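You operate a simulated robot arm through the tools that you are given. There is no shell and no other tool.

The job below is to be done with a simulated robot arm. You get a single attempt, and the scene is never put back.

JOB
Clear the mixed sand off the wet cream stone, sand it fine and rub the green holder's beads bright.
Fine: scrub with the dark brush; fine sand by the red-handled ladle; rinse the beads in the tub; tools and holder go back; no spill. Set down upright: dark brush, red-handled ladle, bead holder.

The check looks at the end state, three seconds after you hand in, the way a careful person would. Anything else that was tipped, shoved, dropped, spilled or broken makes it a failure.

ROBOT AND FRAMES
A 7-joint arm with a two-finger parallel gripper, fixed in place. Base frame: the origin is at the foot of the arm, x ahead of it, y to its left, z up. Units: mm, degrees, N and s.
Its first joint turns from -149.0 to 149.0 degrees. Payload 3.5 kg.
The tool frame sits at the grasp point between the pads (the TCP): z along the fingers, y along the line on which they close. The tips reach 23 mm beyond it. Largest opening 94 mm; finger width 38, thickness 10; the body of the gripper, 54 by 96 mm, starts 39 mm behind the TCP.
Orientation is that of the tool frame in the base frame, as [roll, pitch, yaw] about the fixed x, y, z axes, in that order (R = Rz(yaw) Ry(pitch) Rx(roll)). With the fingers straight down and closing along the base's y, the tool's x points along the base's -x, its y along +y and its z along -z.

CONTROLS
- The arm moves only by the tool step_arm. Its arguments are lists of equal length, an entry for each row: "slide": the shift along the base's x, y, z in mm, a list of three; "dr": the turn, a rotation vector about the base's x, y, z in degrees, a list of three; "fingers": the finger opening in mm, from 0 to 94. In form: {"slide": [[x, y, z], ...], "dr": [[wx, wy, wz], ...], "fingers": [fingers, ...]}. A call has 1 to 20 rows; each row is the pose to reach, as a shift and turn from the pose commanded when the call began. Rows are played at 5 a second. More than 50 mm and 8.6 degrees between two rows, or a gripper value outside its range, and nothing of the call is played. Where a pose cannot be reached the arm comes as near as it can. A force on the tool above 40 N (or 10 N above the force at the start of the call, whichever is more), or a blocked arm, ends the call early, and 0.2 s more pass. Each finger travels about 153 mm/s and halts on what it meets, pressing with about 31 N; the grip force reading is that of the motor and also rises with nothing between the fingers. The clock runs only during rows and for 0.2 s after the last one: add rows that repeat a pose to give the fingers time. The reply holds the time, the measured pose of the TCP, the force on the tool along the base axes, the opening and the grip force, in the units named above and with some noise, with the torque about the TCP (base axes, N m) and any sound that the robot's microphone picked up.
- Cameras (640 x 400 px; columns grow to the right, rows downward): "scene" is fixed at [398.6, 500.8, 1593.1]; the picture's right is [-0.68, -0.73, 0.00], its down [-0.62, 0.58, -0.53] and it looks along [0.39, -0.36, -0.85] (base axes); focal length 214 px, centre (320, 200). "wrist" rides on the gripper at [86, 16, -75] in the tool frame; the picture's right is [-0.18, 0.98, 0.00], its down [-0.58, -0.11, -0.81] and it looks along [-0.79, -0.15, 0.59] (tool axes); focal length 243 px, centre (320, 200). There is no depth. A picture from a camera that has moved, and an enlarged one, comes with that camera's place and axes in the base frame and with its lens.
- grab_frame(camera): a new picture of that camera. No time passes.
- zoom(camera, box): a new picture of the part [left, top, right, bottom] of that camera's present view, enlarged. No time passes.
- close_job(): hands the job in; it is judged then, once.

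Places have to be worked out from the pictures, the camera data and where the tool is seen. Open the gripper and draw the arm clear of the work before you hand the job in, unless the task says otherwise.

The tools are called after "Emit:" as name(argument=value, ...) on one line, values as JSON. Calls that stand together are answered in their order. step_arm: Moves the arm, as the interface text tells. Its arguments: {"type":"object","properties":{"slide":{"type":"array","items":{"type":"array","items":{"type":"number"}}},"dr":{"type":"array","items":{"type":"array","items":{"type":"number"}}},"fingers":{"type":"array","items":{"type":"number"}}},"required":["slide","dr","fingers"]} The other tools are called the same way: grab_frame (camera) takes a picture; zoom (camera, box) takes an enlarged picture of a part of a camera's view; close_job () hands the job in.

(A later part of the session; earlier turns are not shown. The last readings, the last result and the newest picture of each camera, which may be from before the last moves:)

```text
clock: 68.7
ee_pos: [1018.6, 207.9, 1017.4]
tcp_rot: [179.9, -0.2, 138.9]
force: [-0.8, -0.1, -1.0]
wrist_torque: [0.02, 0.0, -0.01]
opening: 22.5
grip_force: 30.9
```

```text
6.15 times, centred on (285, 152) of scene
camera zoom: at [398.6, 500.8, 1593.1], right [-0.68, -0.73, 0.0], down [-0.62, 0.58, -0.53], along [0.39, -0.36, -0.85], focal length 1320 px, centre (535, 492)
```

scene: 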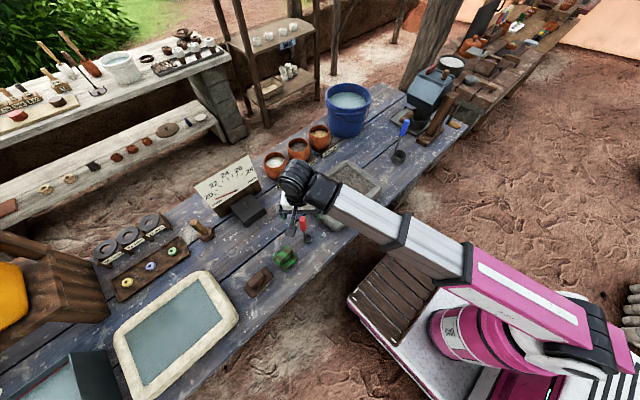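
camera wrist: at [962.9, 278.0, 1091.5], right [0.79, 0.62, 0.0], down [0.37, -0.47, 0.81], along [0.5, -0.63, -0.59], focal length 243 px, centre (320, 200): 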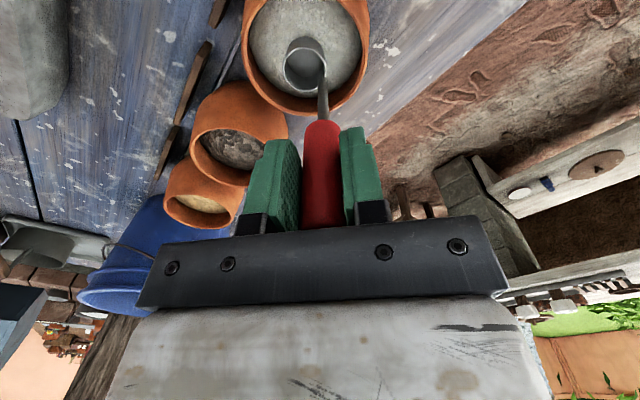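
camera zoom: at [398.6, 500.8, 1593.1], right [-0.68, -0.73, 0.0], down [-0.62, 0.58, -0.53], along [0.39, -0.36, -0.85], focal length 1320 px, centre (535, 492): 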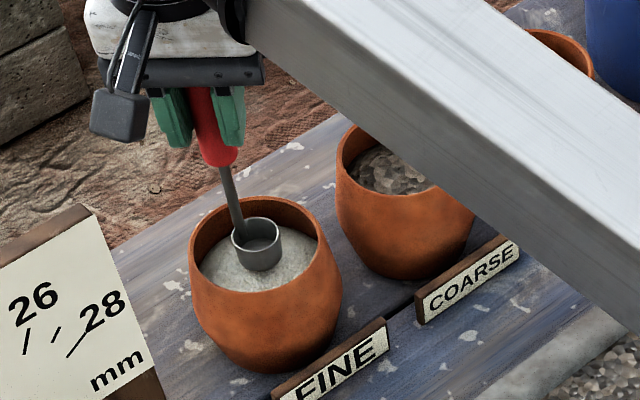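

The cup is right over the sand's centre. I continue down in small steps to bury it.

Emit:
step_arm(slide=[[0, 0, -4], [0, 0, -8], [0, 0, -12], [0, 0, -12]], dr=[[0, 0, 0], [0, 0, 0], [0, 0, 0], [0, 0, 0]], fingers=[0, 0, 0, 0])

Emit:
zoom(camera="scene", box=[245, 120, 325, 185])

```text
clock: 69.7
ee_pos: [1017.7, 208.4, 1005.6]
tcp_rot: [179.9, -0.1, 138.8]
force: [0.2, -0.4, -0.7]
wrist_torque: [-0.03, -0.01, 0.0]
opening: 22.7
grip_force: 31.0
```

```text
6.15 times, centred on (285, 152) of scene
camera zoom: at [398.6, 500.8, 1593.1], right [-0.68, -0.73, 0.0], down [-0.62, 0.58, -0.53], along [0.39, -0.36, -0.85], focal length 1320 px, centre (535, 492)
```

zoom: 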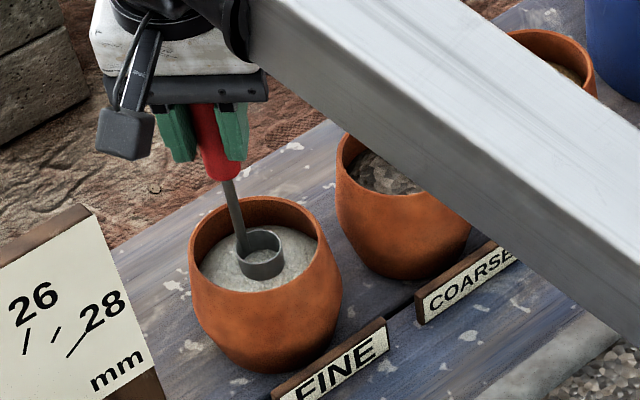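

No resistance and the cup is sinking into the sand. I lower further until the rim is under the surface.

Emit:
step_arm(slide=[[0, 0, -5], [0, 0, -10], [0, 0, -15], [0, 0, -15]], dr=[[0, 0, 0], [0, 0, 0], [0, 0, 0], [0, 0, 0]], fingers=[0, 0, 0, 0])

Emit:
zoom(camera="scene", box=[245, 120, 325, 185])

```text
clock: 70.7
ee_pos: [1019.9, 207.6, 990.0]
tcp_rot: [179.8, 0.0, 138.8]
force: [-1.3, 0.1, -0.5]
wrist_torque: [-0.02, 0.0, 0.02]
opening: 22.4
grip_force: 30.6
```

```text
6.15 times, centred on (285, 152) of scene
camera zoom: at [398.6, 500.8, 1593.1], right [-0.68, -0.73, 0.0], down [-0.62, 0.58, -0.53], along [0.39, -0.36, -0.85], focal length 1320 px, centre (535, 492)
```

zoom: 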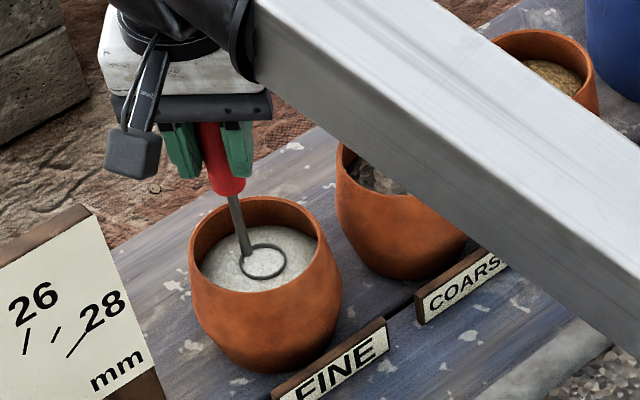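

The cup has filled, with its rim at the sand's surface. I dip 4 mm more and then lift slowly and level.

Emit:
step_arm(slide=[[0, 0, -4], [0, 0, -4], [0, 0, 2], [0, 0, 10], [0, 0, 20], [0, 0, 32], [0, 0, 46], [0, 0, 62], [0, 0, 80], [0, 0, 95], [0, 0, 95]], dr=[[0, 0, 0], [0, 0, 0], [0, 0, 0], [0, 0, 0], [0, 0, 0], [0, 0, 0], [0, 0, 0], [0, 0, 0], [0, 0, 0], [0, 0, 0], [0, 0, 0]], fingers=[0, 0, 0, 0, 0, 0, 0, 0, 0, 0, 0])

Emit:
zoom(camera="scene", box=[245, 120, 325, 185])

Emit:
grab_frame(camera="wrist")

```text
clock: 73.1
ee_pos: [1021.4, 207.0, 1085.5]
tcp_rot: [179.8, 0.0, 138.8]
force: [0.0, -0.3, -0.7]
wrist_torque: [0.03, 0.04, 0.0]
opening: 22.4
grip_force: 30.9
```

```text
6.15 times, centred on (285, 152) of scene
camera zoom: at [398.6, 500.8, 1593.1], right [-0.68, -0.73, 0.0], down [-0.62, 0.58, -0.53], along [0.39, -0.36, -0.85], focal length 1320 px, centre (535, 492)
```

zoom: 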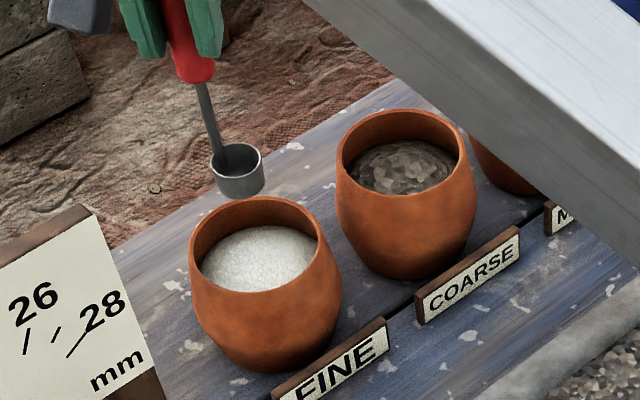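

```text
taken
camera wrist: at [965.0, 277.8, 1160.0], right [0.79, 0.62, 0.0], down [0.37, -0.47, 0.81], along [0.5, -0.63, -0.59], focal length 243 px, centre (320, 200)
```

wrist: 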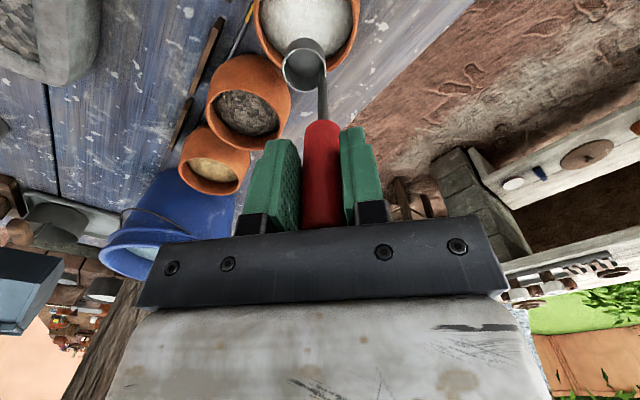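

The cup may be empty; I zoom to check.

Emit:
zoom(camera="wrist", box=[260, 20, 350, 110])

Emit:
zoom(camera="scene", box=[260, 130, 290, 155])

```text
4.44 times, centred on (305, 65) of wrist
camera zoom: at [965.0, 277.8, 1160.0], right [0.79, 0.62, 0.0], down [0.37, -0.47, 0.81], along [0.5, -0.63, -0.59], focal length 1078 px, centre (387, 800)
```

zoom: 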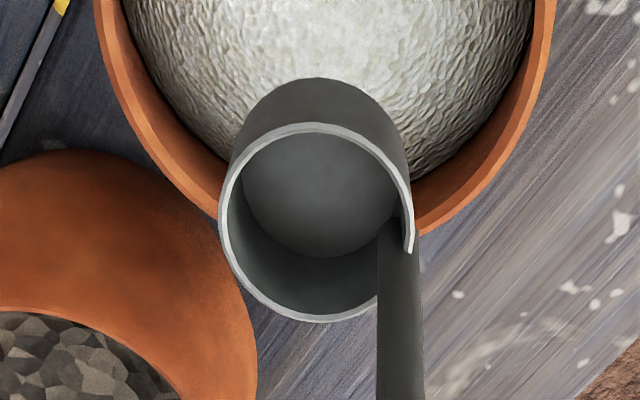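

```text
16.00 times, centred on (275, 142) of scene
camera zoom: at [398.6, 500.8, 1593.1], right [-0.68, -0.73, 0.0], down [-0.62, 0.58, -0.53], along [0.39, -0.36, -0.85], focal length 3432 px, centre (1040, 1120)
```

zoom: 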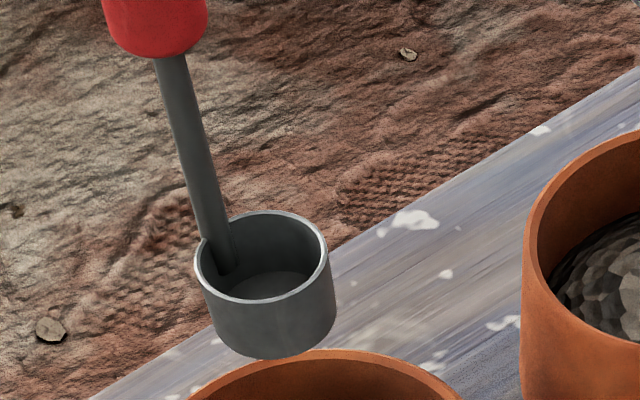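

It is empty, so the dip was too shallow or too brief. I dip again about 18 mm deeper, stir a little within the pot, dwell, and lift slowly.

Emit:
step_arm(slide=[[-1, 1, -25], [-1, 1, -50], [-1, 1, -75], [-1, 1, -90], [-1, 1, -98], [-1, 1, -106], [-1, 1, -114], [-1, 1, -114], [-1, 1, -114]], dr=[[0, 0, 0], [0, 0, 0], [0, 0, 0], [0, 0, 0], [0, 0, 0], [0, 0, 0], [0, 0, 0], [0, 0, 0], [0, 0, 0]], fingers=[0, 0, 0, 0, 0, 0, 0, 0, 0])

Emit:
zoom(camera="scene", box=[245, 120, 325, 185])

```text
clock: 75.1
ee_pos: [1017.0, 208.9, 971.6]
tcp_rot: [-180.0, 0.0, 138.8]
force: [0.9, -0.6, -0.3]
wrist_torque: [0.01, 0.02, 0.04]
opening: 22.5
grip_force: 30.9
```

```text
6.15 times, centred on (285, 152) of scene
camera zoom: at [398.6, 500.8, 1593.1], right [-0.68, -0.73, 0.0], down [-0.62, 0.58, -0.53], along [0.39, -0.36, -0.85], focal length 1320 px, centre (535, 492)
```

zoom: 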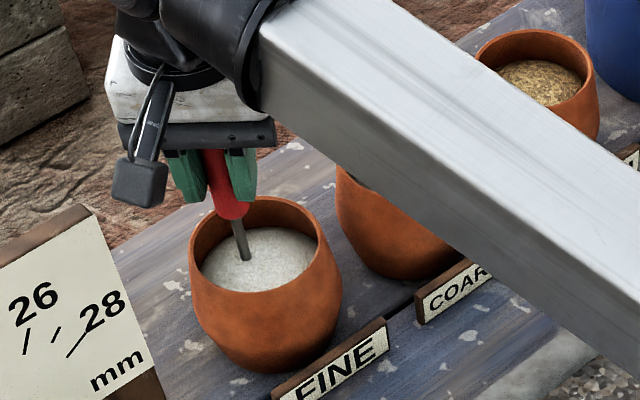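

The cup is fully under the sand. I stir a few mm and lift slowly.

Emit:
step_arm(slide=[[-5, 3, 0], [-8, 5, 0], [-4, 2, 0], [0, 0, 0], [0, 0, 5], [0, 0, 11], [0, 0, 18], [0, 0, 26], [0, 0, 34], [0, 0, 44], [0, 0, 56], [0, 0, 70], [0, 0, 85], [0, 0, 100], [0, 0, 114], [0, 0, 114]], dr=[[0, 0, 0], [0, 0, 0], [0, 0, 0], [0, 0, 0], [0, 0, 0], [0, 0, 0], [0, 0, 0], [0, 0, 0], [0, 0, 0], [0, 0, 0], [0, 0, 0], [0, 0, 0], [0, 0, 0], [0, 0, 0], [0, 0, 0], [0, 0, 0]], fingers=[0, 0, 0, 0, 0, 0, 0, 0, 0, 0, 0, 0, 0, 0, 0, 0])

Emit:
zoom(camera="wrist", box=[260, 20, 350, 110])

Emit:
zoom(camera="scene", box=[245, 120, 325, 185])

```text
clock: 78.5
ee_pos: [1018.8, 208.6, 1085.9]
tcp_rot: [179.9, -0.2, 138.8]
force: [-0.4, -0.6, -0.9]
wrist_torque: [0.01, 0.0, -0.01]
opening: 22.4
grip_force: 30.8
```

```text
4.44 times, centred on (305, 65) of wrist
camera zoom: at [962.9, 278.8, 1159.0], right [0.79, 0.62, 0.0], down [0.37, -0.47, 0.81], along [0.5, -0.63, -0.59], focal length 1078 px, centre (387, 800)
```

zoom: 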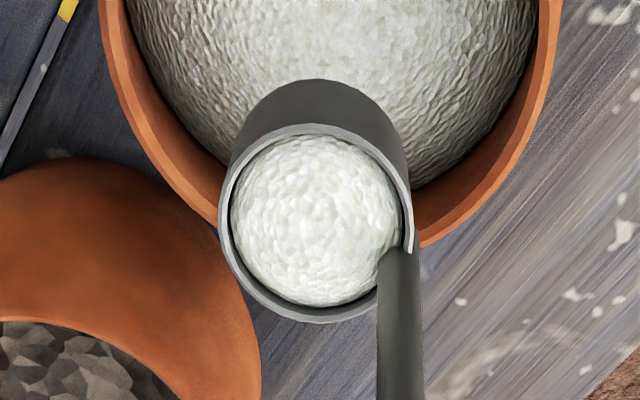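

```text
6.15 times, centred on (285, 152) of scene
camera zoom: at [398.6, 500.8, 1593.1], right [-0.68, -0.73, 0.0], down [-0.62, 0.58, -0.53], along [0.39, -0.36, -0.85], focal length 1320 px, centre (535, 492)
```

zoom: 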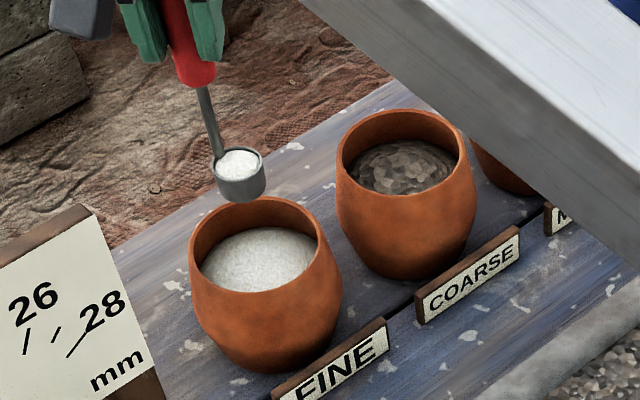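

The cup is full of fine sand. I carry it level and slowly, first clear of the gauge and on toward the cream stone.

Emit:
step_arm(slide=[[-10, 5, 0], [-30, 15, 0], [-55, 28, 0], [-82, 42, 0], [-108, 56, 0], [-134, 70, 0], [-155, 90, 0], [-172, 114, 0], [-188, 138, 0], [-204, 162, 0], [-220, 186, 0], [-236, 210, 0], [-252, 234, 0], [-268, 258, 0], [-284, 280, 0], [-292, 290, 0], [-294, 292, 0]], dr=[[0, 0, 0], [0, 0, 0], [0, 0, 0], [0, 0, 0], [0, 0, 0], [0, 0, 0], [0, 0, 0], [0, 0, 0], [0, 0, 0], [0, 0, 0], [0, 0, 0], [0, 0, 0], [0, 0, 0], [0, 0, 0], [0, 0, 0], [0, 0, 0], [0, 0, 0]], fingers=[0, 0, 0, 0, 0, 0, 0, 0, 0, 0, 0, 0, 0, 0, 0, 0, 0])

Emit:
grab_frame(camera="wrist")

Emit:
grab_frame(camera="scene")

```text
clock: 82.1
ee_pos: [724.5, 498.9, 1088.1]
tcp_rot: [179.9, -0.1, 138.8]
force: [-0.1, -0.1, -1.7]
wrist_torque: [0.0, 0.03, 0.02]
opening: 22.5
grip_force: 31.1
```

```text
taken
camera wrist: at [668.1, 569.9, 1160.6], right [0.79, 0.62, 0.0], down [0.37, -0.47, 0.81], along [0.5, -0.63, -0.59], focal length 243 px, centre (320, 200)
```

wrist: 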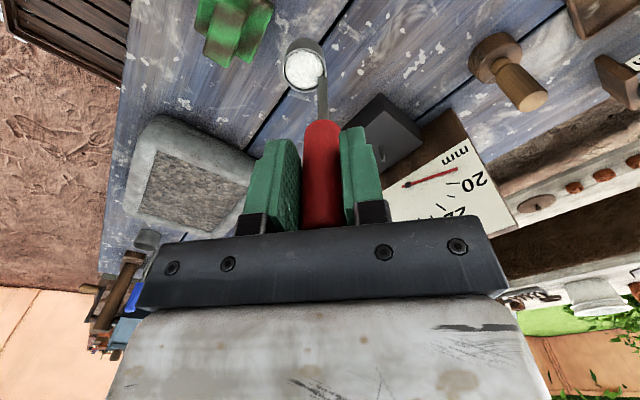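

```text
taken
```

scene: 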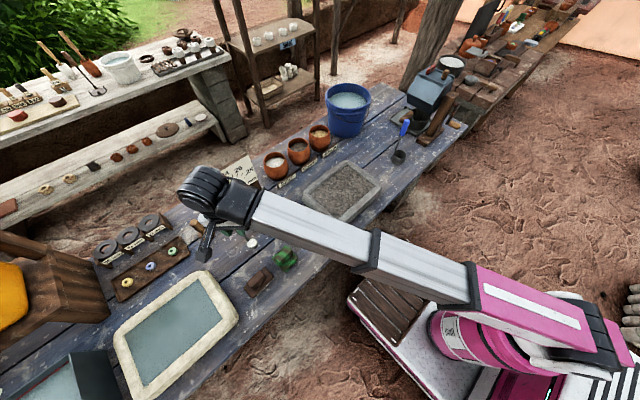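

Sand still in the cup. I continue to over the stone and lower to the pre-pour height.

Emit:
step_arm(slide=[[0, 10, 0], [0, 30, 0], [0, 58, 0], [0, 88, 0], [0, 118, 0], [0, 148, 0], [0, 178, 0], [0, 208, 0], [1, 238, 0], [2, 268, 0], [2, 296, 0], [2, 315, 0], [2, 325, -10], [2, 325, -30], [2, 325, -50], [2, 325, -68], [2, 325, -73], [2, 325, -73]], dr=[[0, 0, 0], [0, 0, 0], [0, 0, 0], [0, 0, 0], [0, 0, 0], [0, 0, 0], [0, 0, 0], [0, 0, 0], [0, 0, 0], [0, 0, 0], [0, 0, 0], [0, 0, 0], [0, 0, 0], [0, 0, 0], [0, 0, 0], [0, 0, 0], [0, 0, 0], [0, 0, 0]], fingers=[0, 0, 0, 0, 0, 0, 0, 0, 0, 0, 0, 0, 0, 0, 0, 0, 0, 0])

Emit:
grab_frame(camera="wrist")

Emit:
grab_frame(camera="scene")

```text
clock: 85.9
ee_pos: [726.6, 824.9, 1011.3]
tcp_rot: [179.9, -0.1, 138.8]
force: [0.1, -0.1, -1.6]
wrist_torque: [-0.05, -0.02, -0.01]
opening: 22.3
grip_force: 30.7
```

```text
taken
camera wrist: at [670.5, 895.2, 1084.9], right [0.79, 0.62, 0.0], down [0.37, -0.47, 0.81], along [0.5, -0.63, -0.59], focal length 243 px, centre (320, 200)
```

wrist: 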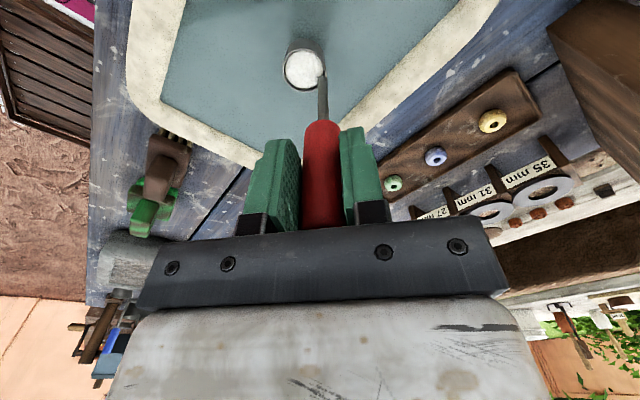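

```text
taken
```

scene: 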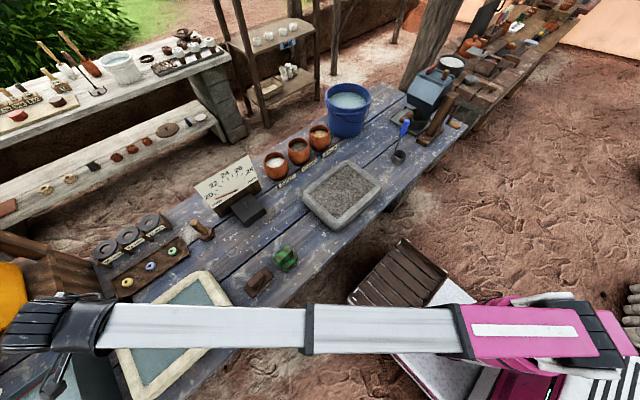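

The cup is over the stone's middle. I start tilting it outward about the lip, first to 40°, and look.

Emit:
step_arm(slide=[[-10.5, -12, 2.8], [-21.1, -24.1, 3.4], [-31.6, -36.1, 1.7], [-41.9, -47.9, -2.2], [-51.7, -59.1, -8.2]], dr=[[6.02, -5.27, 0], [12.04, -10.54, 0], [18.06, -15.81, 0], [24.08, -21.08, 0], [30.1, -26.35, 0]], fingers=[0, 0, 0, 0, 0])

Emit:
grab_frame(camera="wrist")

Emit:
grab_frame(camera="scene")

```text
clock: 87.1
ee_pos: [672.8, 765.9, 1002.3]
tcp_rot: [139.7, 0.0, 139.0]
force: [0.3, 1.3, -1.0]
wrist_torque: [-0.05, -0.01, -0.02]
opening: 22.5
grip_force: 30.2
```

```text
taken
camera wrist: at [583.2, 795.9, 1069.3], right [0.63, 0.44, 0.64], down [0.04, -0.84, 0.54], along [0.77, -0.32, -0.55], focal length 243 px, centre (320, 200)
```

wrist: 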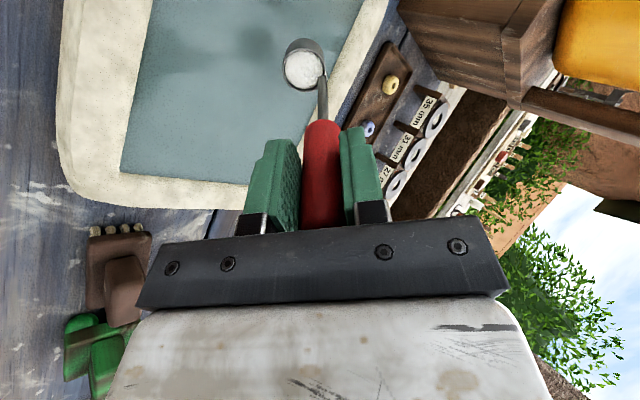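

```text
taken
```

scene: 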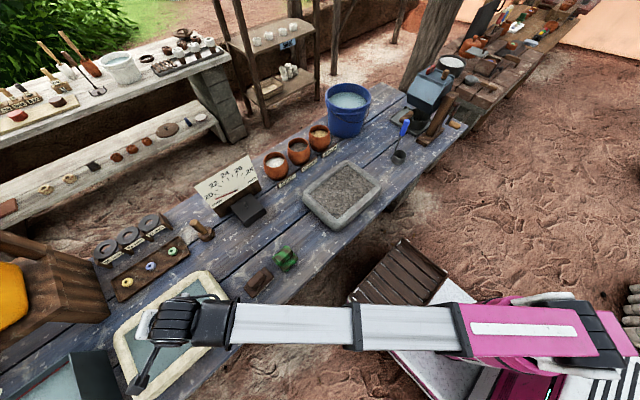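

Still holding at 40°. I continue tilting to 72°, keeping the lip over the stone's middle.

Emit:
step_arm(slide=[[-9.2, -10.5, -8.1], [-17.6, -20.1, -18], [-25, -28.5, -29.5], [-31.2, -35.7, -42.6], [-31.2, -35.7, -42.6]], dr=[[6.02, -5.27, 0], [12.04, -10.54, 0], [18.06, -15.81, 0], [24.08, -21.08, 0], [24.08, -21.08, 0]], fingers=[0, 0, 0, 0, 0])

Emit:
grab_frame(camera="wrist")

Emit:
zoom(camera="scene", box=[80, 240, 320, 400])

```text
clock: 88.3
ee_pos: [643.6, 727.7, 960.9]
tcp_rot: [107.8, 0.0, 138.9]
force: [-0.4, -0.8, 0.0]
wrist_torque: [-0.07, 0.05, -0.01]
opening: 22.5
grip_force: 30.4
```

```text
taken
camera wrist: at [533.3, 736.3, 998.6], right [0.34, 0.1, 0.94], down [-0.09, -0.99, 0.14], along [0.94, -0.13, -0.32], focal length 243 px, centre (320, 200)
```

wrist: 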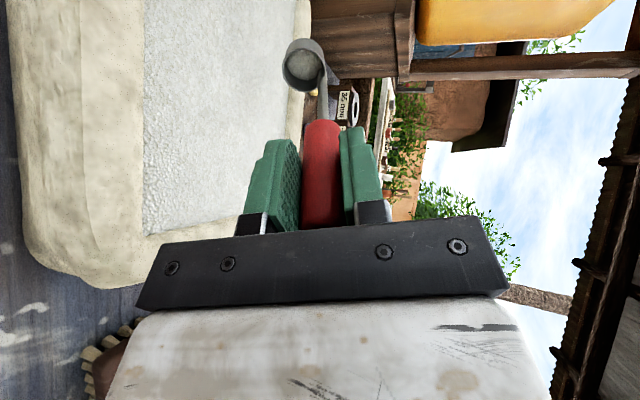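

```text
2.50 times, centred on (200, 320) of scene
camera zoom: at [398.6, 500.8, 1593.1], right [-0.68, -0.73, 0.0], down [-0.62, 0.58, -0.53], along [0.39, -0.36, -0.85], focal length 536 px, centre (620, -100)
```

zoom: 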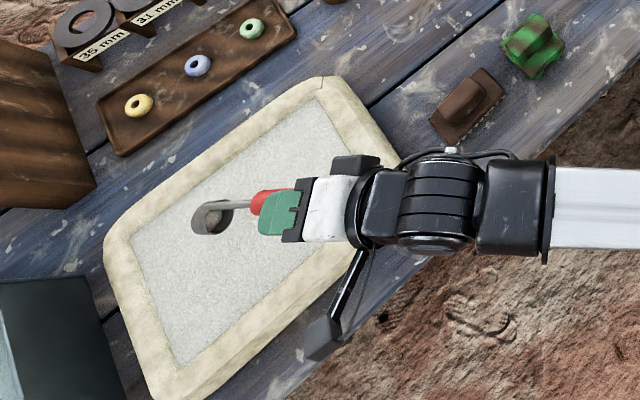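

The stone is now evenly covered with fine white sand. I tilt a little more to make sure the cup is empty, then check it.

Emit:
step_arm(slide=[[-5, -5.6, -14.2], [-8.6, -9.7, -24], [-8.6, -9.7, -24], [-8.6, -9.7, -24]], dr=[[6.02, -5.27, 0], [10, -8.75, 0], [10, -8.75, 0], [10, -8.75, 0]], fingers=[0, 0, 0, 0])

Emit:
zoom(camera="wrist", box=[250, 20, 360, 110])

Emit:
zoom(camera="scene", box=[110, 270, 246, 400])

```text
clock: 89.3
ee_pos: [632.9, 721.1, 937.1]
tcp_rot: [94.6, -0.1, 138.8]
force: [-1.1, -0.4, -1.5]
wrist_torque: [-0.05, 0.06, -0.02]
opening: 22.6
grip_force: 31.2
```

```text
4.44 times, centred on (305, 65) of wrist
camera zoom: at [519.1, 723.4, 958.3], right [0.19, -0.06, 0.98], down [-0.1, -0.99, -0.04], along [0.98, -0.09, -0.2], focal length 1078 px, centre (387, 800)
```

zoom: 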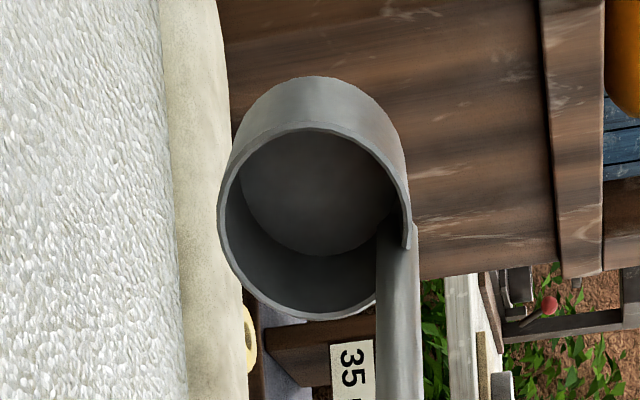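

```text
3.08 times, centred on (178, 335) of scene
camera zoom: at [398.6, 500.8, 1593.1], right [-0.68, -0.73, 0.0], down [-0.62, 0.58, -0.53], along [0.39, -0.36, -0.85], focal length 660 px, centre (757, -215)
```

zoom: 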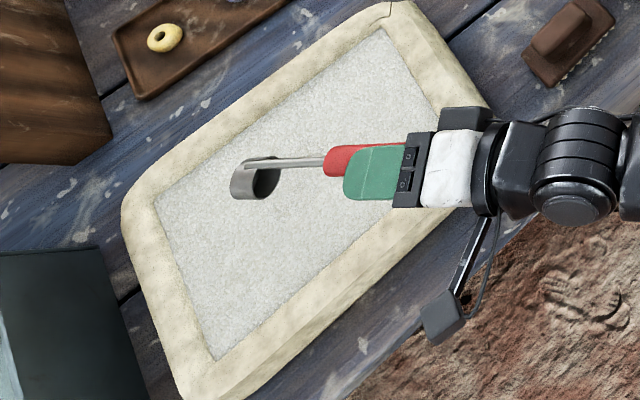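

Cup empty, stone evenly sanded. I turn the ladle upright again while rising.

Emit:
step_arm(slide=[[0, 0, 13], [0, 0, 26], [0, 0, 39], [0, 0, 52], [0, 0, 65], [0, 0, 78], [0, 0, 91], [0, 0, 104], [0, 0, 117], [0, 0, 130], [0, 0, 140], [0, 0, 140]], dr=[[-5.84, 5.11, 0], [-11.67, 10.22, 0], [-17.5, 15.33, 0], [-23.35, 20.44, 0], [-29.2, 25.55, 0], [-35.0, 30.65, 0], [-40.86, 35.76, 0], [-46.7, 40.87, 0], [-52.5, 45.98, 0], [-58.4, 51.1, 0], [-64.2, 56.2, 0], [-64.2, 56.2, 0]], fingers=[0, 0, 0, 0, 0, 0, 0, 0, 0, 0, 0, 0])

Emit:
grab_frame(camera="wrist")

Emit:
grab_frame(camera="scene")

```text
clock: 91.9
ee_pos: [635.0, 720.2, 1076.9]
tcp_rot: [180.0, -0.1, 138.8]
force: [0.4, -0.1, -0.7]
wrist_torque: [-0.02, -0.02, 0.01]
opening: 22.2
grip_force: 30.9
```

```text
taken
camera wrist: at [578.9, 791.4, 1150.8], right [0.79, 0.62, 0.0], down [0.37, -0.47, 0.81], along [0.5, -0.63, -0.59], focal length 243 px, centre (320, 200)
```

wrist: 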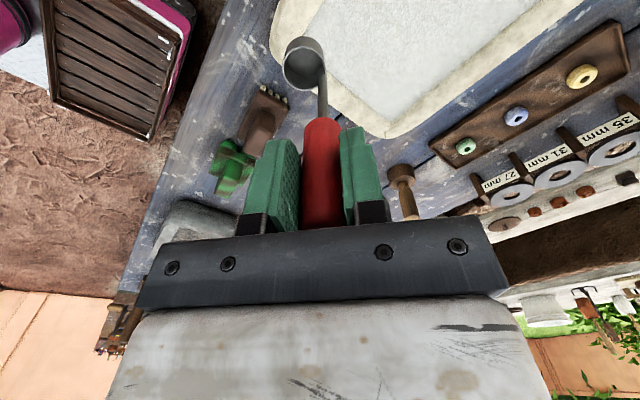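

```text
taken
```

scene: 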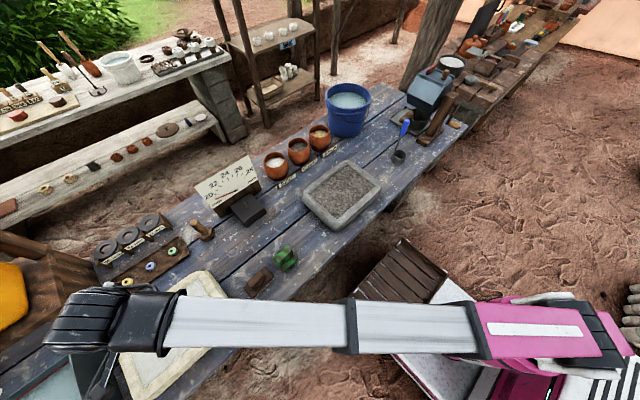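

Upright and clean. I carry the ladle back toward its place at (670.5, 327.9), high over the brush and holder.

Emit:
step_arm(slide=[[4, -40, 0], [8, -80, 0], [12, -120, 0], [16, -160, 0], [20, -200, 0], [24, -240, 0], [28, -280, 0], [32, -320, -5], [35, -360, -10], [35.5, -392, -15], [35.5, -392, -55], [35.5, -392, -95], [35.5, -392, -125], [35.5, -392, -125]], dr=[[0, 0, 0], [0, 0, 0], [0, 0, 0], [0, 0, 0], [0, 0, 0], [0, 0, 0], [0, 0, 0], [0, 0, 0], [0, 0, 0], [0, 0, 0], [0, 0, 0], [0, 0, 0], [0, 0, 0], [0, 0, 0]], fingers=[0, 0, 0, 0, 0, 0, 0, 0, 0, 0, 0, 0, 0, 0])

Emit:
grab_frame(camera="wrist")

Emit:
zoom(camera="scene", box=[250, 190, 350, 270])

```text
clock: 94.9
ee_pos: [667.2, 328.7, 950.8]
tcp_rot: [180.0, -0.1, 138.8]
force: [0.1, 0.2, -0.5]
wrist_torque: [0.02, 0.0, -0.01]
opening: 22.4
grip_force: 31.2
```

```text
taken
camera wrist: at [611.6, 398.8, 1024.4], right [0.79, 0.62, 0.0], down [0.37, -0.47, 0.81], along [0.5, -0.63, -0.59], focal length 243 px, centre (320, 200)
```

wrist: 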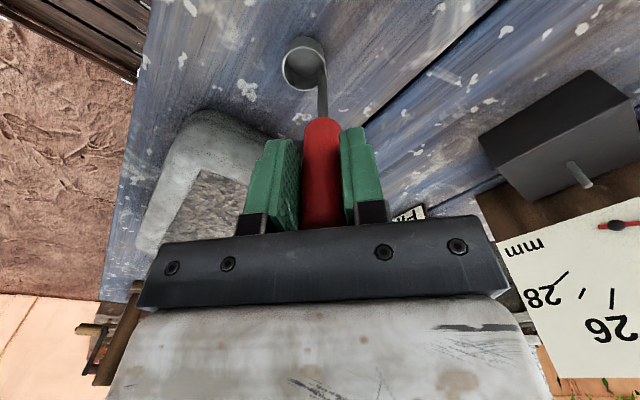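

```text
5.00 times, centred on (300, 230) of scene
camera zoom: at [398.6, 500.8, 1593.1], right [-0.68, -0.73, 0.0], down [-0.62, 0.58, -0.53], along [0.39, -0.36, -0.85], focal length 1072 px, centre (420, 50)
```

zoom: 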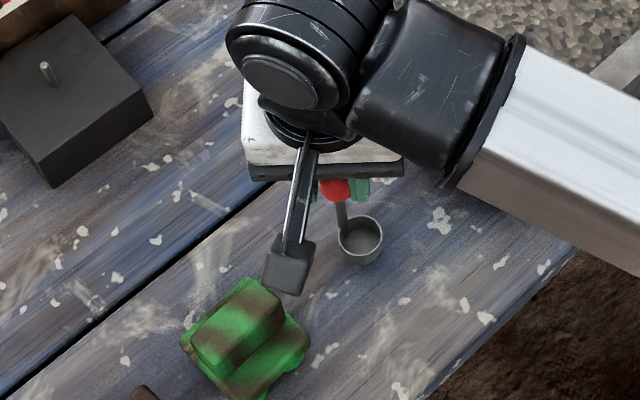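

Nearly home; I shift 3 mm in x and lower gently to the bench.

Emit:
step_arm(slide=[[2, -0.5, -5], [3, -0.5, -10], [3, -0.5, -13], [3, -0.5, -14], [3, -0.5, -14]], dr=[[0, 0, 0], [0, 0, 0], [0, 0, 0], [0, 0, 0], [0, 0, 0]], fingers=[0, 0, 0, 0, 0])

```text
clock: 96.1
ee_pos: [672.3, 328.4, 938.3]
tcp_rot: [179.9, -0.1, 138.8]
force: [-2.8, 0.1, 20.5]
wrist_torque: [-0.16, 0.34, -0.06]
opening: 22.4
grip_force: 30.9
```

It has touched down (20 N, slightly hard). I ease up by 1 mm and check.

Emit:
step_arm(slide=[[0, 0, 0.8], [0, 0, 1.2], [0, 0, 1.2]], dr=[[0, 0, 0], [0, 0, 0], [0, 0, 0]], fingers=[0, 0, 0])

Emit:
grab_frame(camera="wrist")

Emit:
zoom(camera="scene", box=[280, 200, 340, 250])

```text
clock: 96.9
ee_pos: [672.3, 328.0, 938.5]
tcp_rot: [179.9, 0.0, 138.8]
force: [0.8, 0.0, 0.0]
wrist_torque: [-0.03, 0.05, -0.02]
opening: 22.3
grip_force: 30.7
```

```text
taken
camera wrist: at [617.1, 398.2, 1012.2], right [0.79, 0.62, 0.0], down [0.37, -0.47, 0.81], along [0.5, -0.63, -0.59], focal length 243 px, centre (320, 200)
```

wrist: 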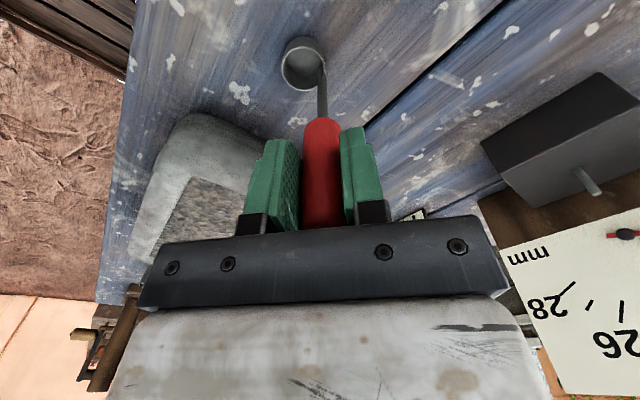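

```text
8.00 times, centred on (310, 225) of scene
camera zoom: at [398.6, 500.8, 1593.1], right [-0.68, -0.73, 0.0], down [-0.62, 0.58, -0.53], along [0.39, -0.36, -0.85], focal length 1716 px, centre (400, 0)
```

zoom: 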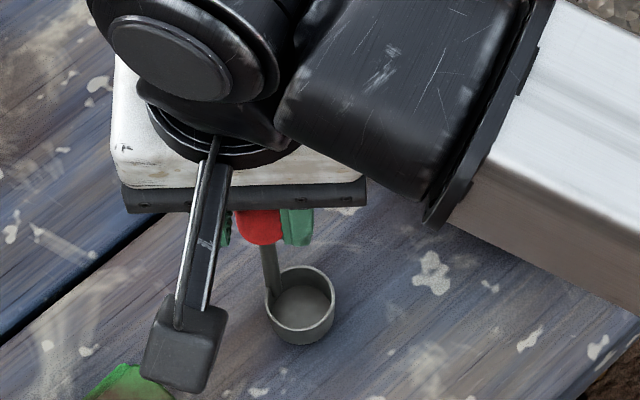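

It's just at touch. I press 0.6 mm lower and release gradually.

Emit:
step_arm(slide=[[0, 0, -0.5], [0, 0, -0.5], [0, 0, -0.5], [0, 0, -0.5], [0, 0, -0.5], [0, 0, -0.5]], dr=[[0, 0, 0], [0, 0, 0], [0, 0, 0], [0, 0, 0], [0, 0, 0], [0, 0, 0]], fingers=[0, 21, 24, 27, 34, 50])

Emit:
grab_frame(camera="wrist")

```text
clock: 98.3
ee_pos: [672.3, 327.9, 938.0]
tcp_rot: [179.9, -0.1, 138.7]
force: [0.0, 1.0, -0.2]
wrist_torque: [0.0, 0.02, 0.02]
opening: 49.9
grip_force: 0.0
```

```text
taken
camera wrist: at [616.9, 398.5, 1012.2], right [0.79, 0.62, 0.0], down [0.37, -0.47, 0.81], along [0.5, -0.63, -0.59], focal length 243 px, centre (320, 200)
```

wrist: 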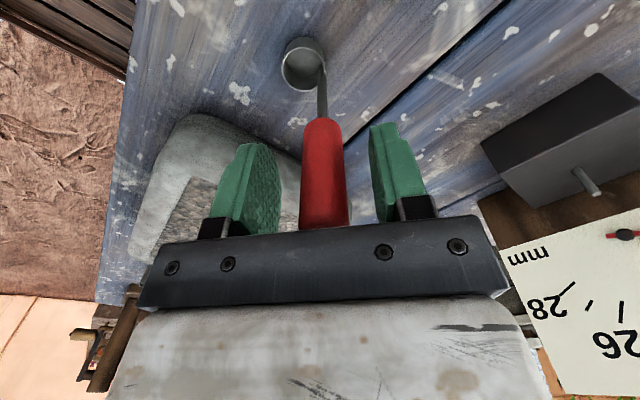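

The ladle stands upright on its own. I open fully and rise straight up.

Emit:
step_arm(slide=[[0, 0, 0], [0, 0, 0], [0, 0, 20], [0, 0, 50], [0, 0, 80], [0, 0, 80]], dr=[[0, 0, 0], [0, 0, 0], [0, 0, 0], [0, 0, 0], [0, 0, 0], [0, 0, 0]], fingers=[80, 94, 94, 94, 94, 94])

Emit:
grab_frame(camera="wrist")

Emit:
zoom(camera="scene", box=[230, 190, 350, 290])

```text
clock: 99.7
ee_pos: [669.1, 330.0, 1017.1]
tcp_rot: [-179.9, 0.0, 138.8]
force: [-0.2, 0.5, 0.7]
wrist_torque: [0.0, 0.01, 0.04]
opening: 94.0
grip_force: 0.0
```

```text
taken
camera wrist: at [614.8, 400.3, 1090.7], right [0.79, 0.62, 0.0], down [0.37, -0.47, 0.81], along [0.5, -0.63, -0.59], focal length 243 px, centre (320, 200)
```

wrist: 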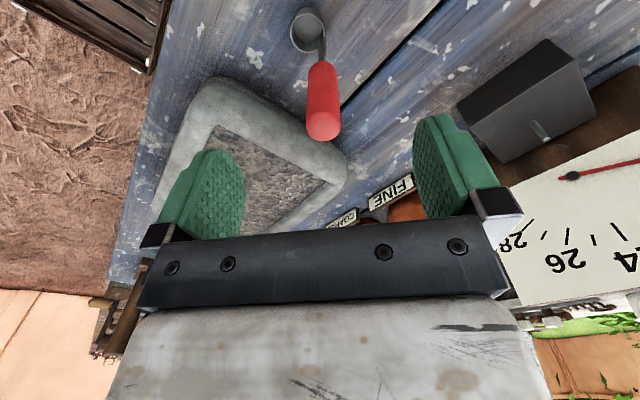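

```text
4.00 times, centred on (290, 240) of scene
camera zoom: at [398.6, 500.8, 1593.1], right [-0.68, -0.73, 0.0], down [-0.62, 0.58, -0.53], along [0.39, -0.36, -0.85], focal length 858 px, centre (440, 40)
```

zoom: 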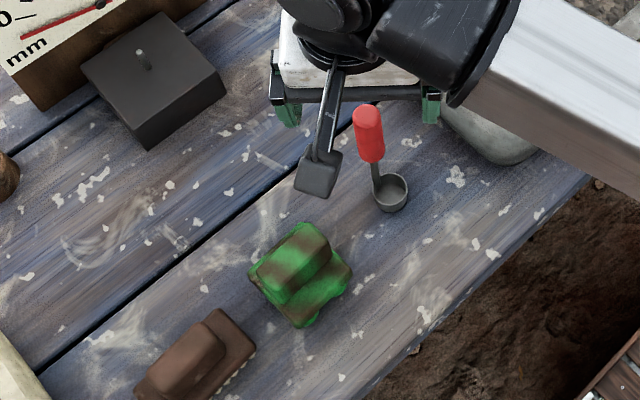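

Ladle, brush and holder all stand properly. Now the green holder: grip block centred near (655,435), about 57×31 mm and long along y. I move above it, turning the gripper so it will close across the narrow side with the camera on the brush side.

Emit:
step_arm(slide=[[0, 0, 5], [-3, 25, 5], [-6, 50, 5], [-9, 75, 5], [-12, 95, 0], [-14, 105, -5], [-14, 105, -5]], dr=[[0, 0, -4], [0, 0, -12], [0, 0, -20], [0, 0, -28], [0, 0, -36], [0, 0, -44], [0, 0, -45.4]], fingers=[94, 94, 94, 94, 94, 94, 94])

Emit:
grab_frame(camera="wrist")

Emit:
zoom(camera="wrist", box=[230, 0, 430, 130])

```text
clock: 101.3
ee_pos: [659.6, 434.9, 1013.4]
tcp_rot: [179.9, -0.1, 93.3]
force: [0.0, 0.0, 0.3]
wrist_torque: [0.02, -0.01, -0.02]
opening: 93.9
grip_force: 0.1
```

```text
taken
camera wrist: at [668.6, 522.3, 1087.5], right [0.99, -0.13, 0.0], down [-0.08, -0.59, 0.81], along [-0.1, -0.8, -0.59], focal length 243 px, centre (320, 200)
```

wrist: 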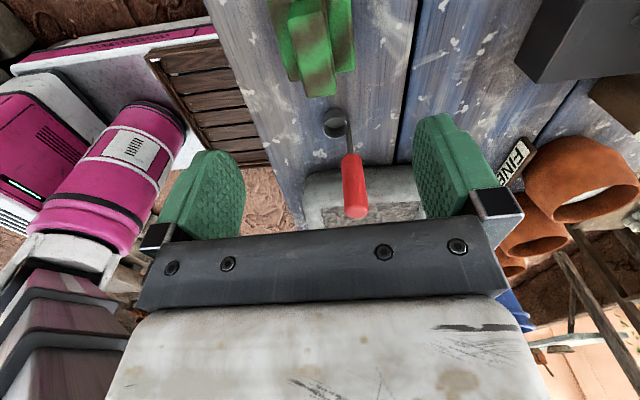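

```text
3.08 times, centred on (330, 65) of wrist
camera zoom: at [668.6, 522.3, 1087.5], right [0.99, -0.13, 0.0], down [-0.08, -0.59, 0.81], along [-0.1, -0.8, -0.59], focal length 746 px, centre (289, 615)
```

zoom: 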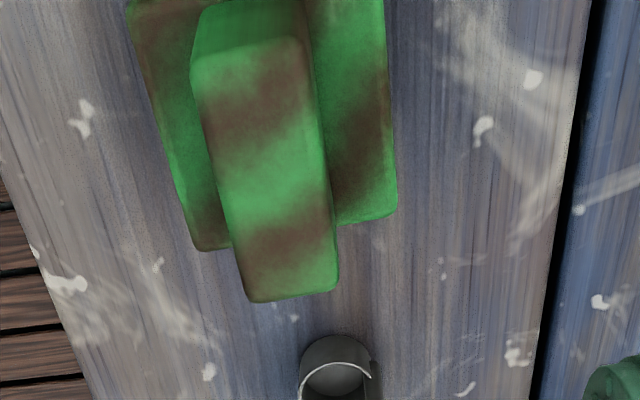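

The grip's top face centres at about (652,434.5), top z≈870. I shift over it and descend with a 54 mm opening to just around the block.

Emit:
step_arm(slide=[[-7, 0, 0], [-7, 0, -40], [-7, 0, -80], [-7, 0, -115], [-7, 0, -135], [-7, 0, -135]], dr=[[0, 0, 0], [0, 0, 0], [0, 0, 0], [0, 0, 0], [0, 0, 0], [0, 0, 0]], fingers=[94, 80, 70, 60, 54, 54])

Emit:
grab_frame(camera="wrist")

Emit:
zoom(camera="scene", box=[250, 220, 330, 280])

```text
clock: 102.7
ee_pos: [652.3, 435.0, 878.6]
tcp_rot: [179.9, 0.0, 93.4]
force: [-0.3, -0.7, 1.2]
wrist_torque: [0.01, -0.02, -0.04]
opening: 53.8
grip_force: 0.0
```

```text
taken
camera wrist: at [662.0, 523.4, 952.7], right [0.99, -0.13, 0.0], down [-0.08, -0.59, 0.81], along [-0.1, -0.8, -0.59], focal length 243 px, centre (320, 200)
```

wrist: 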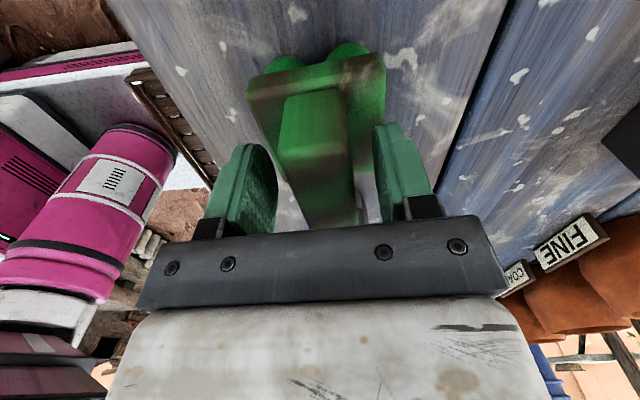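

```text
6.67 times, centred on (290, 250) of scene
camera zoom: at [398.6, 500.8, 1593.1], right [-0.68, -0.73, 0.0], down [-0.62, 0.58, -0.53], along [0.39, -0.36, -0.85], focal length 1430 px, centre (520, -133)
```

zoom: 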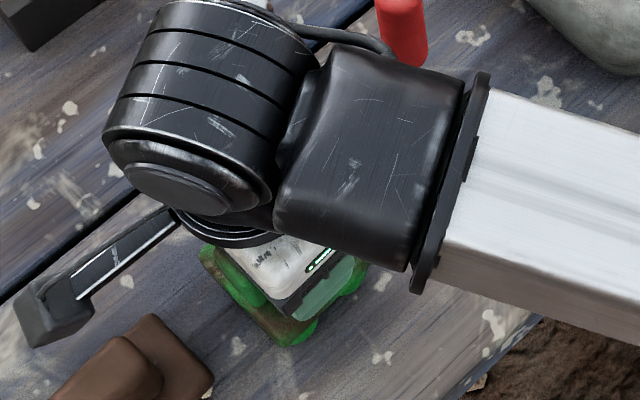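

The block is centred between the pads. I narrow to 44 mm and descend toward the plate in small steps.

Emit:
step_arm(slide=[[0, 0, -4], [0, 0, -8], [0, 0, -12], [0, 0, -12]], dr=[[0, 0, 0], [0, 0, 0], [0, 0, 0], [0, 0, 0]], fingers=[44, 44, 44, 44])

Emit:
step_arm(slide=[[0, 0, -2], [0, 0, -4], [0, 0, -4]], dr=[[0, 0, 0], [0, 0, 0], [0, 0, 0]], fingers=[44, 44, 44])

```text
clock: 103.8
ee_pos: [653.0, 433.2, 867.2]
tcp_rot: [180.0, 0.0, 93.4]
force: [-2.6, -2.1, 14.7]
wrist_torque: [-0.26, 0.33, -0.01]
opening: 43.9
grip_force: 0.2
stopped in row 4: the force on the tool passed its limit at 41 N (the readings are from after the stop); the commanded pose is now the measured one
```

```text
clock: 104.3
ee_pos: [652.2, 432.7, 869.2]
tcp_rot: [179.9, -0.1, 93.5]
force: [-3.3, -2.5, 16.2]
wrist_torque: [-0.3, 0.3, -0.05]
opening: 44.4
grip_force: 0.2
stopped in row 2: the force on the tool passed its limit at 46 N (the readings are from after the stop); the commanded pose is now the measured one
```

Contact came at TCP ≈868, so the plate top is near 845 (or a finger met the block). I back off 4 mm and look.

Emit:
step_arm(slide=[[0, 0, 2], [0, 0, 4], [0, 0, 4]], dr=[[0, 0, 0], [0, 0, 0], [0, 0, 0]], fingers=[44, 44, 44])

Emit:
zoom(camera="wrist", box=[180, 20, 460, 240])

```text
clock: 105.1
ee_pos: [652.3, 433.3, 872.2]
tcp_rot: [179.8, -0.3, 93.3]
force: [0.3, 0.8, -0.2]
wrist_torque: [0.03, 0.0, 0.01]
opening: 44.0
grip_force: 0.0
```

```text
1.82 times, centred on (320, 130) of wrist
camera zoom: at [661.8, 522.7, 946.0], right [0.99, -0.12, 0.0], down [-0.08, -0.59, 0.8], along [-0.1, -0.8, -0.59], focal length 441 px, centre (320, 327)
```

zoom: 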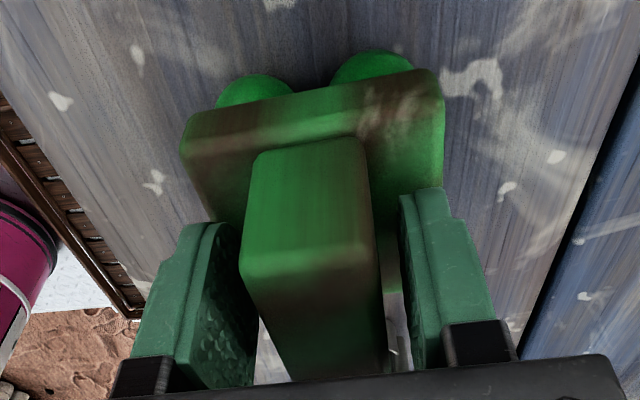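

The fingers flank the grip block, with the tips just above the plate. I lower 1 mm and close.

Emit:
step_arm(slide=[[-1, 0, -1], [-1, 0, -1], [-1, 0, -1], [-1, 0, -1], [-1, 0, -1]], dr=[[0, 0, 0], [0, 0, 0], [0, 0, 0], [0, 0, 0], [0, 0, 0]], fingers=[44, 38, 34, 0, 0])

Emit:
grab_frame(camera="wrist")

```text
clock: 106.3
ee_pos: [652.4, 433.9, 871.9]
tcp_rot: [179.9, -0.2, 93.4]
force: [-0.5, -0.3, -0.1]
wrist_torque: [-0.02, 0.08, -0.02]
opening: 28.0
grip_force: 30.9
```

```text
taken
camera wrist: at [661.0, 522.3, 945.3], right [0.99, -0.12, 0.0], down [-0.08, -0.59, 0.8], along [-0.1, -0.8, -0.59], focal length 243 px, centre (320, 200)
```

wrist: 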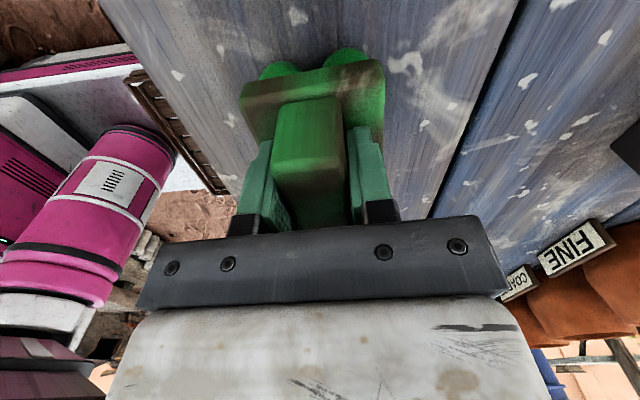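

Gripped at 28 mm; put-back pose (652.4, 433.9, 871.9, yaw 93.4). I lift gently.

Emit:
step_arm(slide=[[0, 0, 4], [0, 0, 10], [0, 0, 20], [0, 0, 40], [0, 0, 70], [0, 0, 100], [0, 0, 100]], dr=[[0, 0, 0], [0, 0, 0], [0, 0, 0], [0, 0, 0], [0, 0, 0], [0, 0, 0], [0, 0, 0]], fingers=[0, 0, 0, 0, 0, 0, 0])

Emit:
grab_frame(camera="wrist")

Emit:
zoom(camera="scene", box=[230, 190, 350, 290])

```text
clock: 107.9
ee_pos: [652.1, 435.2, 973.3]
tcp_rot: [180.0, -0.2, 93.5]
force: [0.3, 0.8, -2.3]
wrist_torque: [-0.02, 0.01, -0.03]
opening: 27.7
grip_force: 30.9
```

```text
taken
camera wrist: at [662.4, 523.4, 1047.0], right [0.99, -0.12, 0.0], down [-0.07, -0.59, 0.8], along [-0.1, -0.8, -0.59], focal length 243 px, centre (320, 200)
```

wrist: 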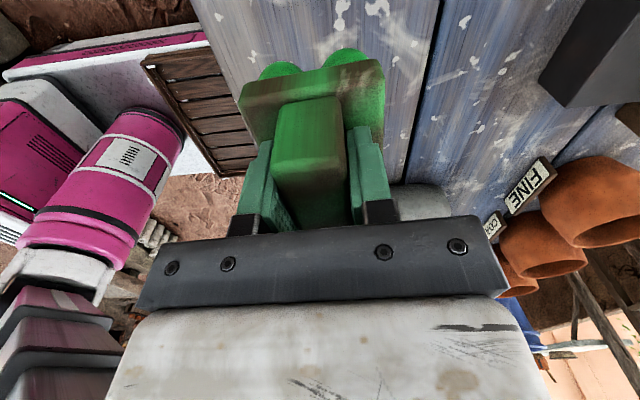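

```text
4.00 times, centred on (290, 240) of scene
camera zoom: at [398.6, 500.8, 1593.1], right [-0.68, -0.73, 0.0], down [-0.62, 0.58, -0.53], along [0.39, -0.36, -0.85], focal length 858 px, centre (440, 40)
```

zoom: 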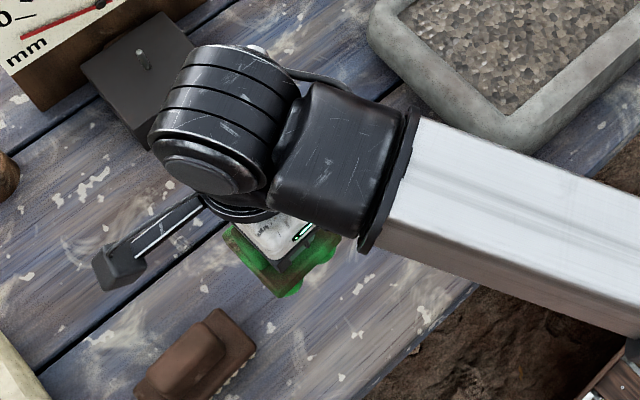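

The holder hangs securely. I carry it over the brush to the stone's middle.

Emit:
step_arm(slide=[[0, 10, 25], [2, 40, 35], [7, 80, 35], [13, 120, 35], [19, 160, 35], [25, 200, 35], [31, 240, 35], [37, 280, 35], [43, 320, 35], [49, 350, 35], [53, 367, 35], [53, 367, 20], [53, 367, 0], [53, 367, -15], [53, 367, -25], [53, 367, -25]], dr=[[0, 0, 0], [0, 0, 0], [0, 0, 0], [0, 0, -1], [0, 0, -2], [0, 0, -3], [0, 0, -3.4], [0, 0, -3.4], [0, 0, -3.4], [0, 0, -3.4], [0, 0, -3.4], [0, 0, -3.4], [0, 0, -3.4], [0, 0, -3.4], [0, 0, -3.4], [0, 0, -3.4]], fingers=[0, 0, 0, 0, 0, 0, 0, 0, 0, 0, 0, 0, 0, 0, 0, 0])

Emit:
grab_frame(camera="wrist")

Emit:
grab_frame(camera="scene")

```text
clock: 111.3
ee_pos: [703.4, 801.3, 947.8]
tcp_rot: [180.0, -0.2, 90.0]
force: [-0.7, 0.5, -1.2]
wrist_torque: [-0.03, 0.02, 0.02]
opening: 27.9
grip_force: 31.3
```

```text
taken
camera wrist: at [718.8, 889.9, 1020.5], right [0.98, -0.18, 0.0], down [-0.11, -0.58, 0.8], along [-0.15, -0.79, -0.59], focal length 243 px, centre (320, 200)
```

wrist: 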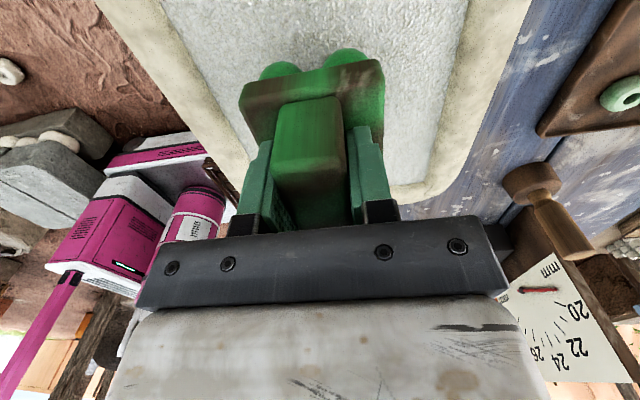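

```text
taken
```

scene: 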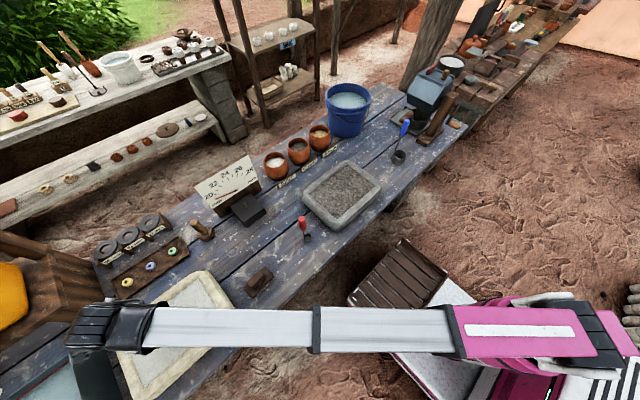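

Over the sanded stone; I lower until the beads touch the sand.

Emit:
step_arm(slide=[[0, 0, -5], [0, 0, -10], [0, 0, -14], [0, 0, -15], [0, 0, -15]], dr=[[0, 0, 0], [0, 0, 0], [0, 0, 0], [0, 0, 0], [0, 0, 0]], fingers=[0, 0, 0, 0, 0])

Emit:
step_arm(slide=[[0, 0, -1], [0, 0, -2], [0, 0, -2]], dr=[[0, 0, 0], [0, 0, 0], [0, 0, 0]], fingers=[0, 0, 0])

```text
clock: 112.5
ee_pos: [705.3, 801.7, 930.6]
tcp_rot: [179.9, -0.2, 90.0]
force: [-0.2, 0.4, -2.0]
wrist_torque: [0.0, -0.02, -0.01]
opening: 27.8
grip_force: 31.1
```

```text
clock: 113.3
ee_pos: [705.0, 802.5, 929.3]
tcp_rot: [180.0, -0.2, 90.0]
force: [-0.5, -0.1, -1.7]
wrist_torque: [0.01, -0.02, 0.01]
opening: 27.9
grip_force: 31.0
```

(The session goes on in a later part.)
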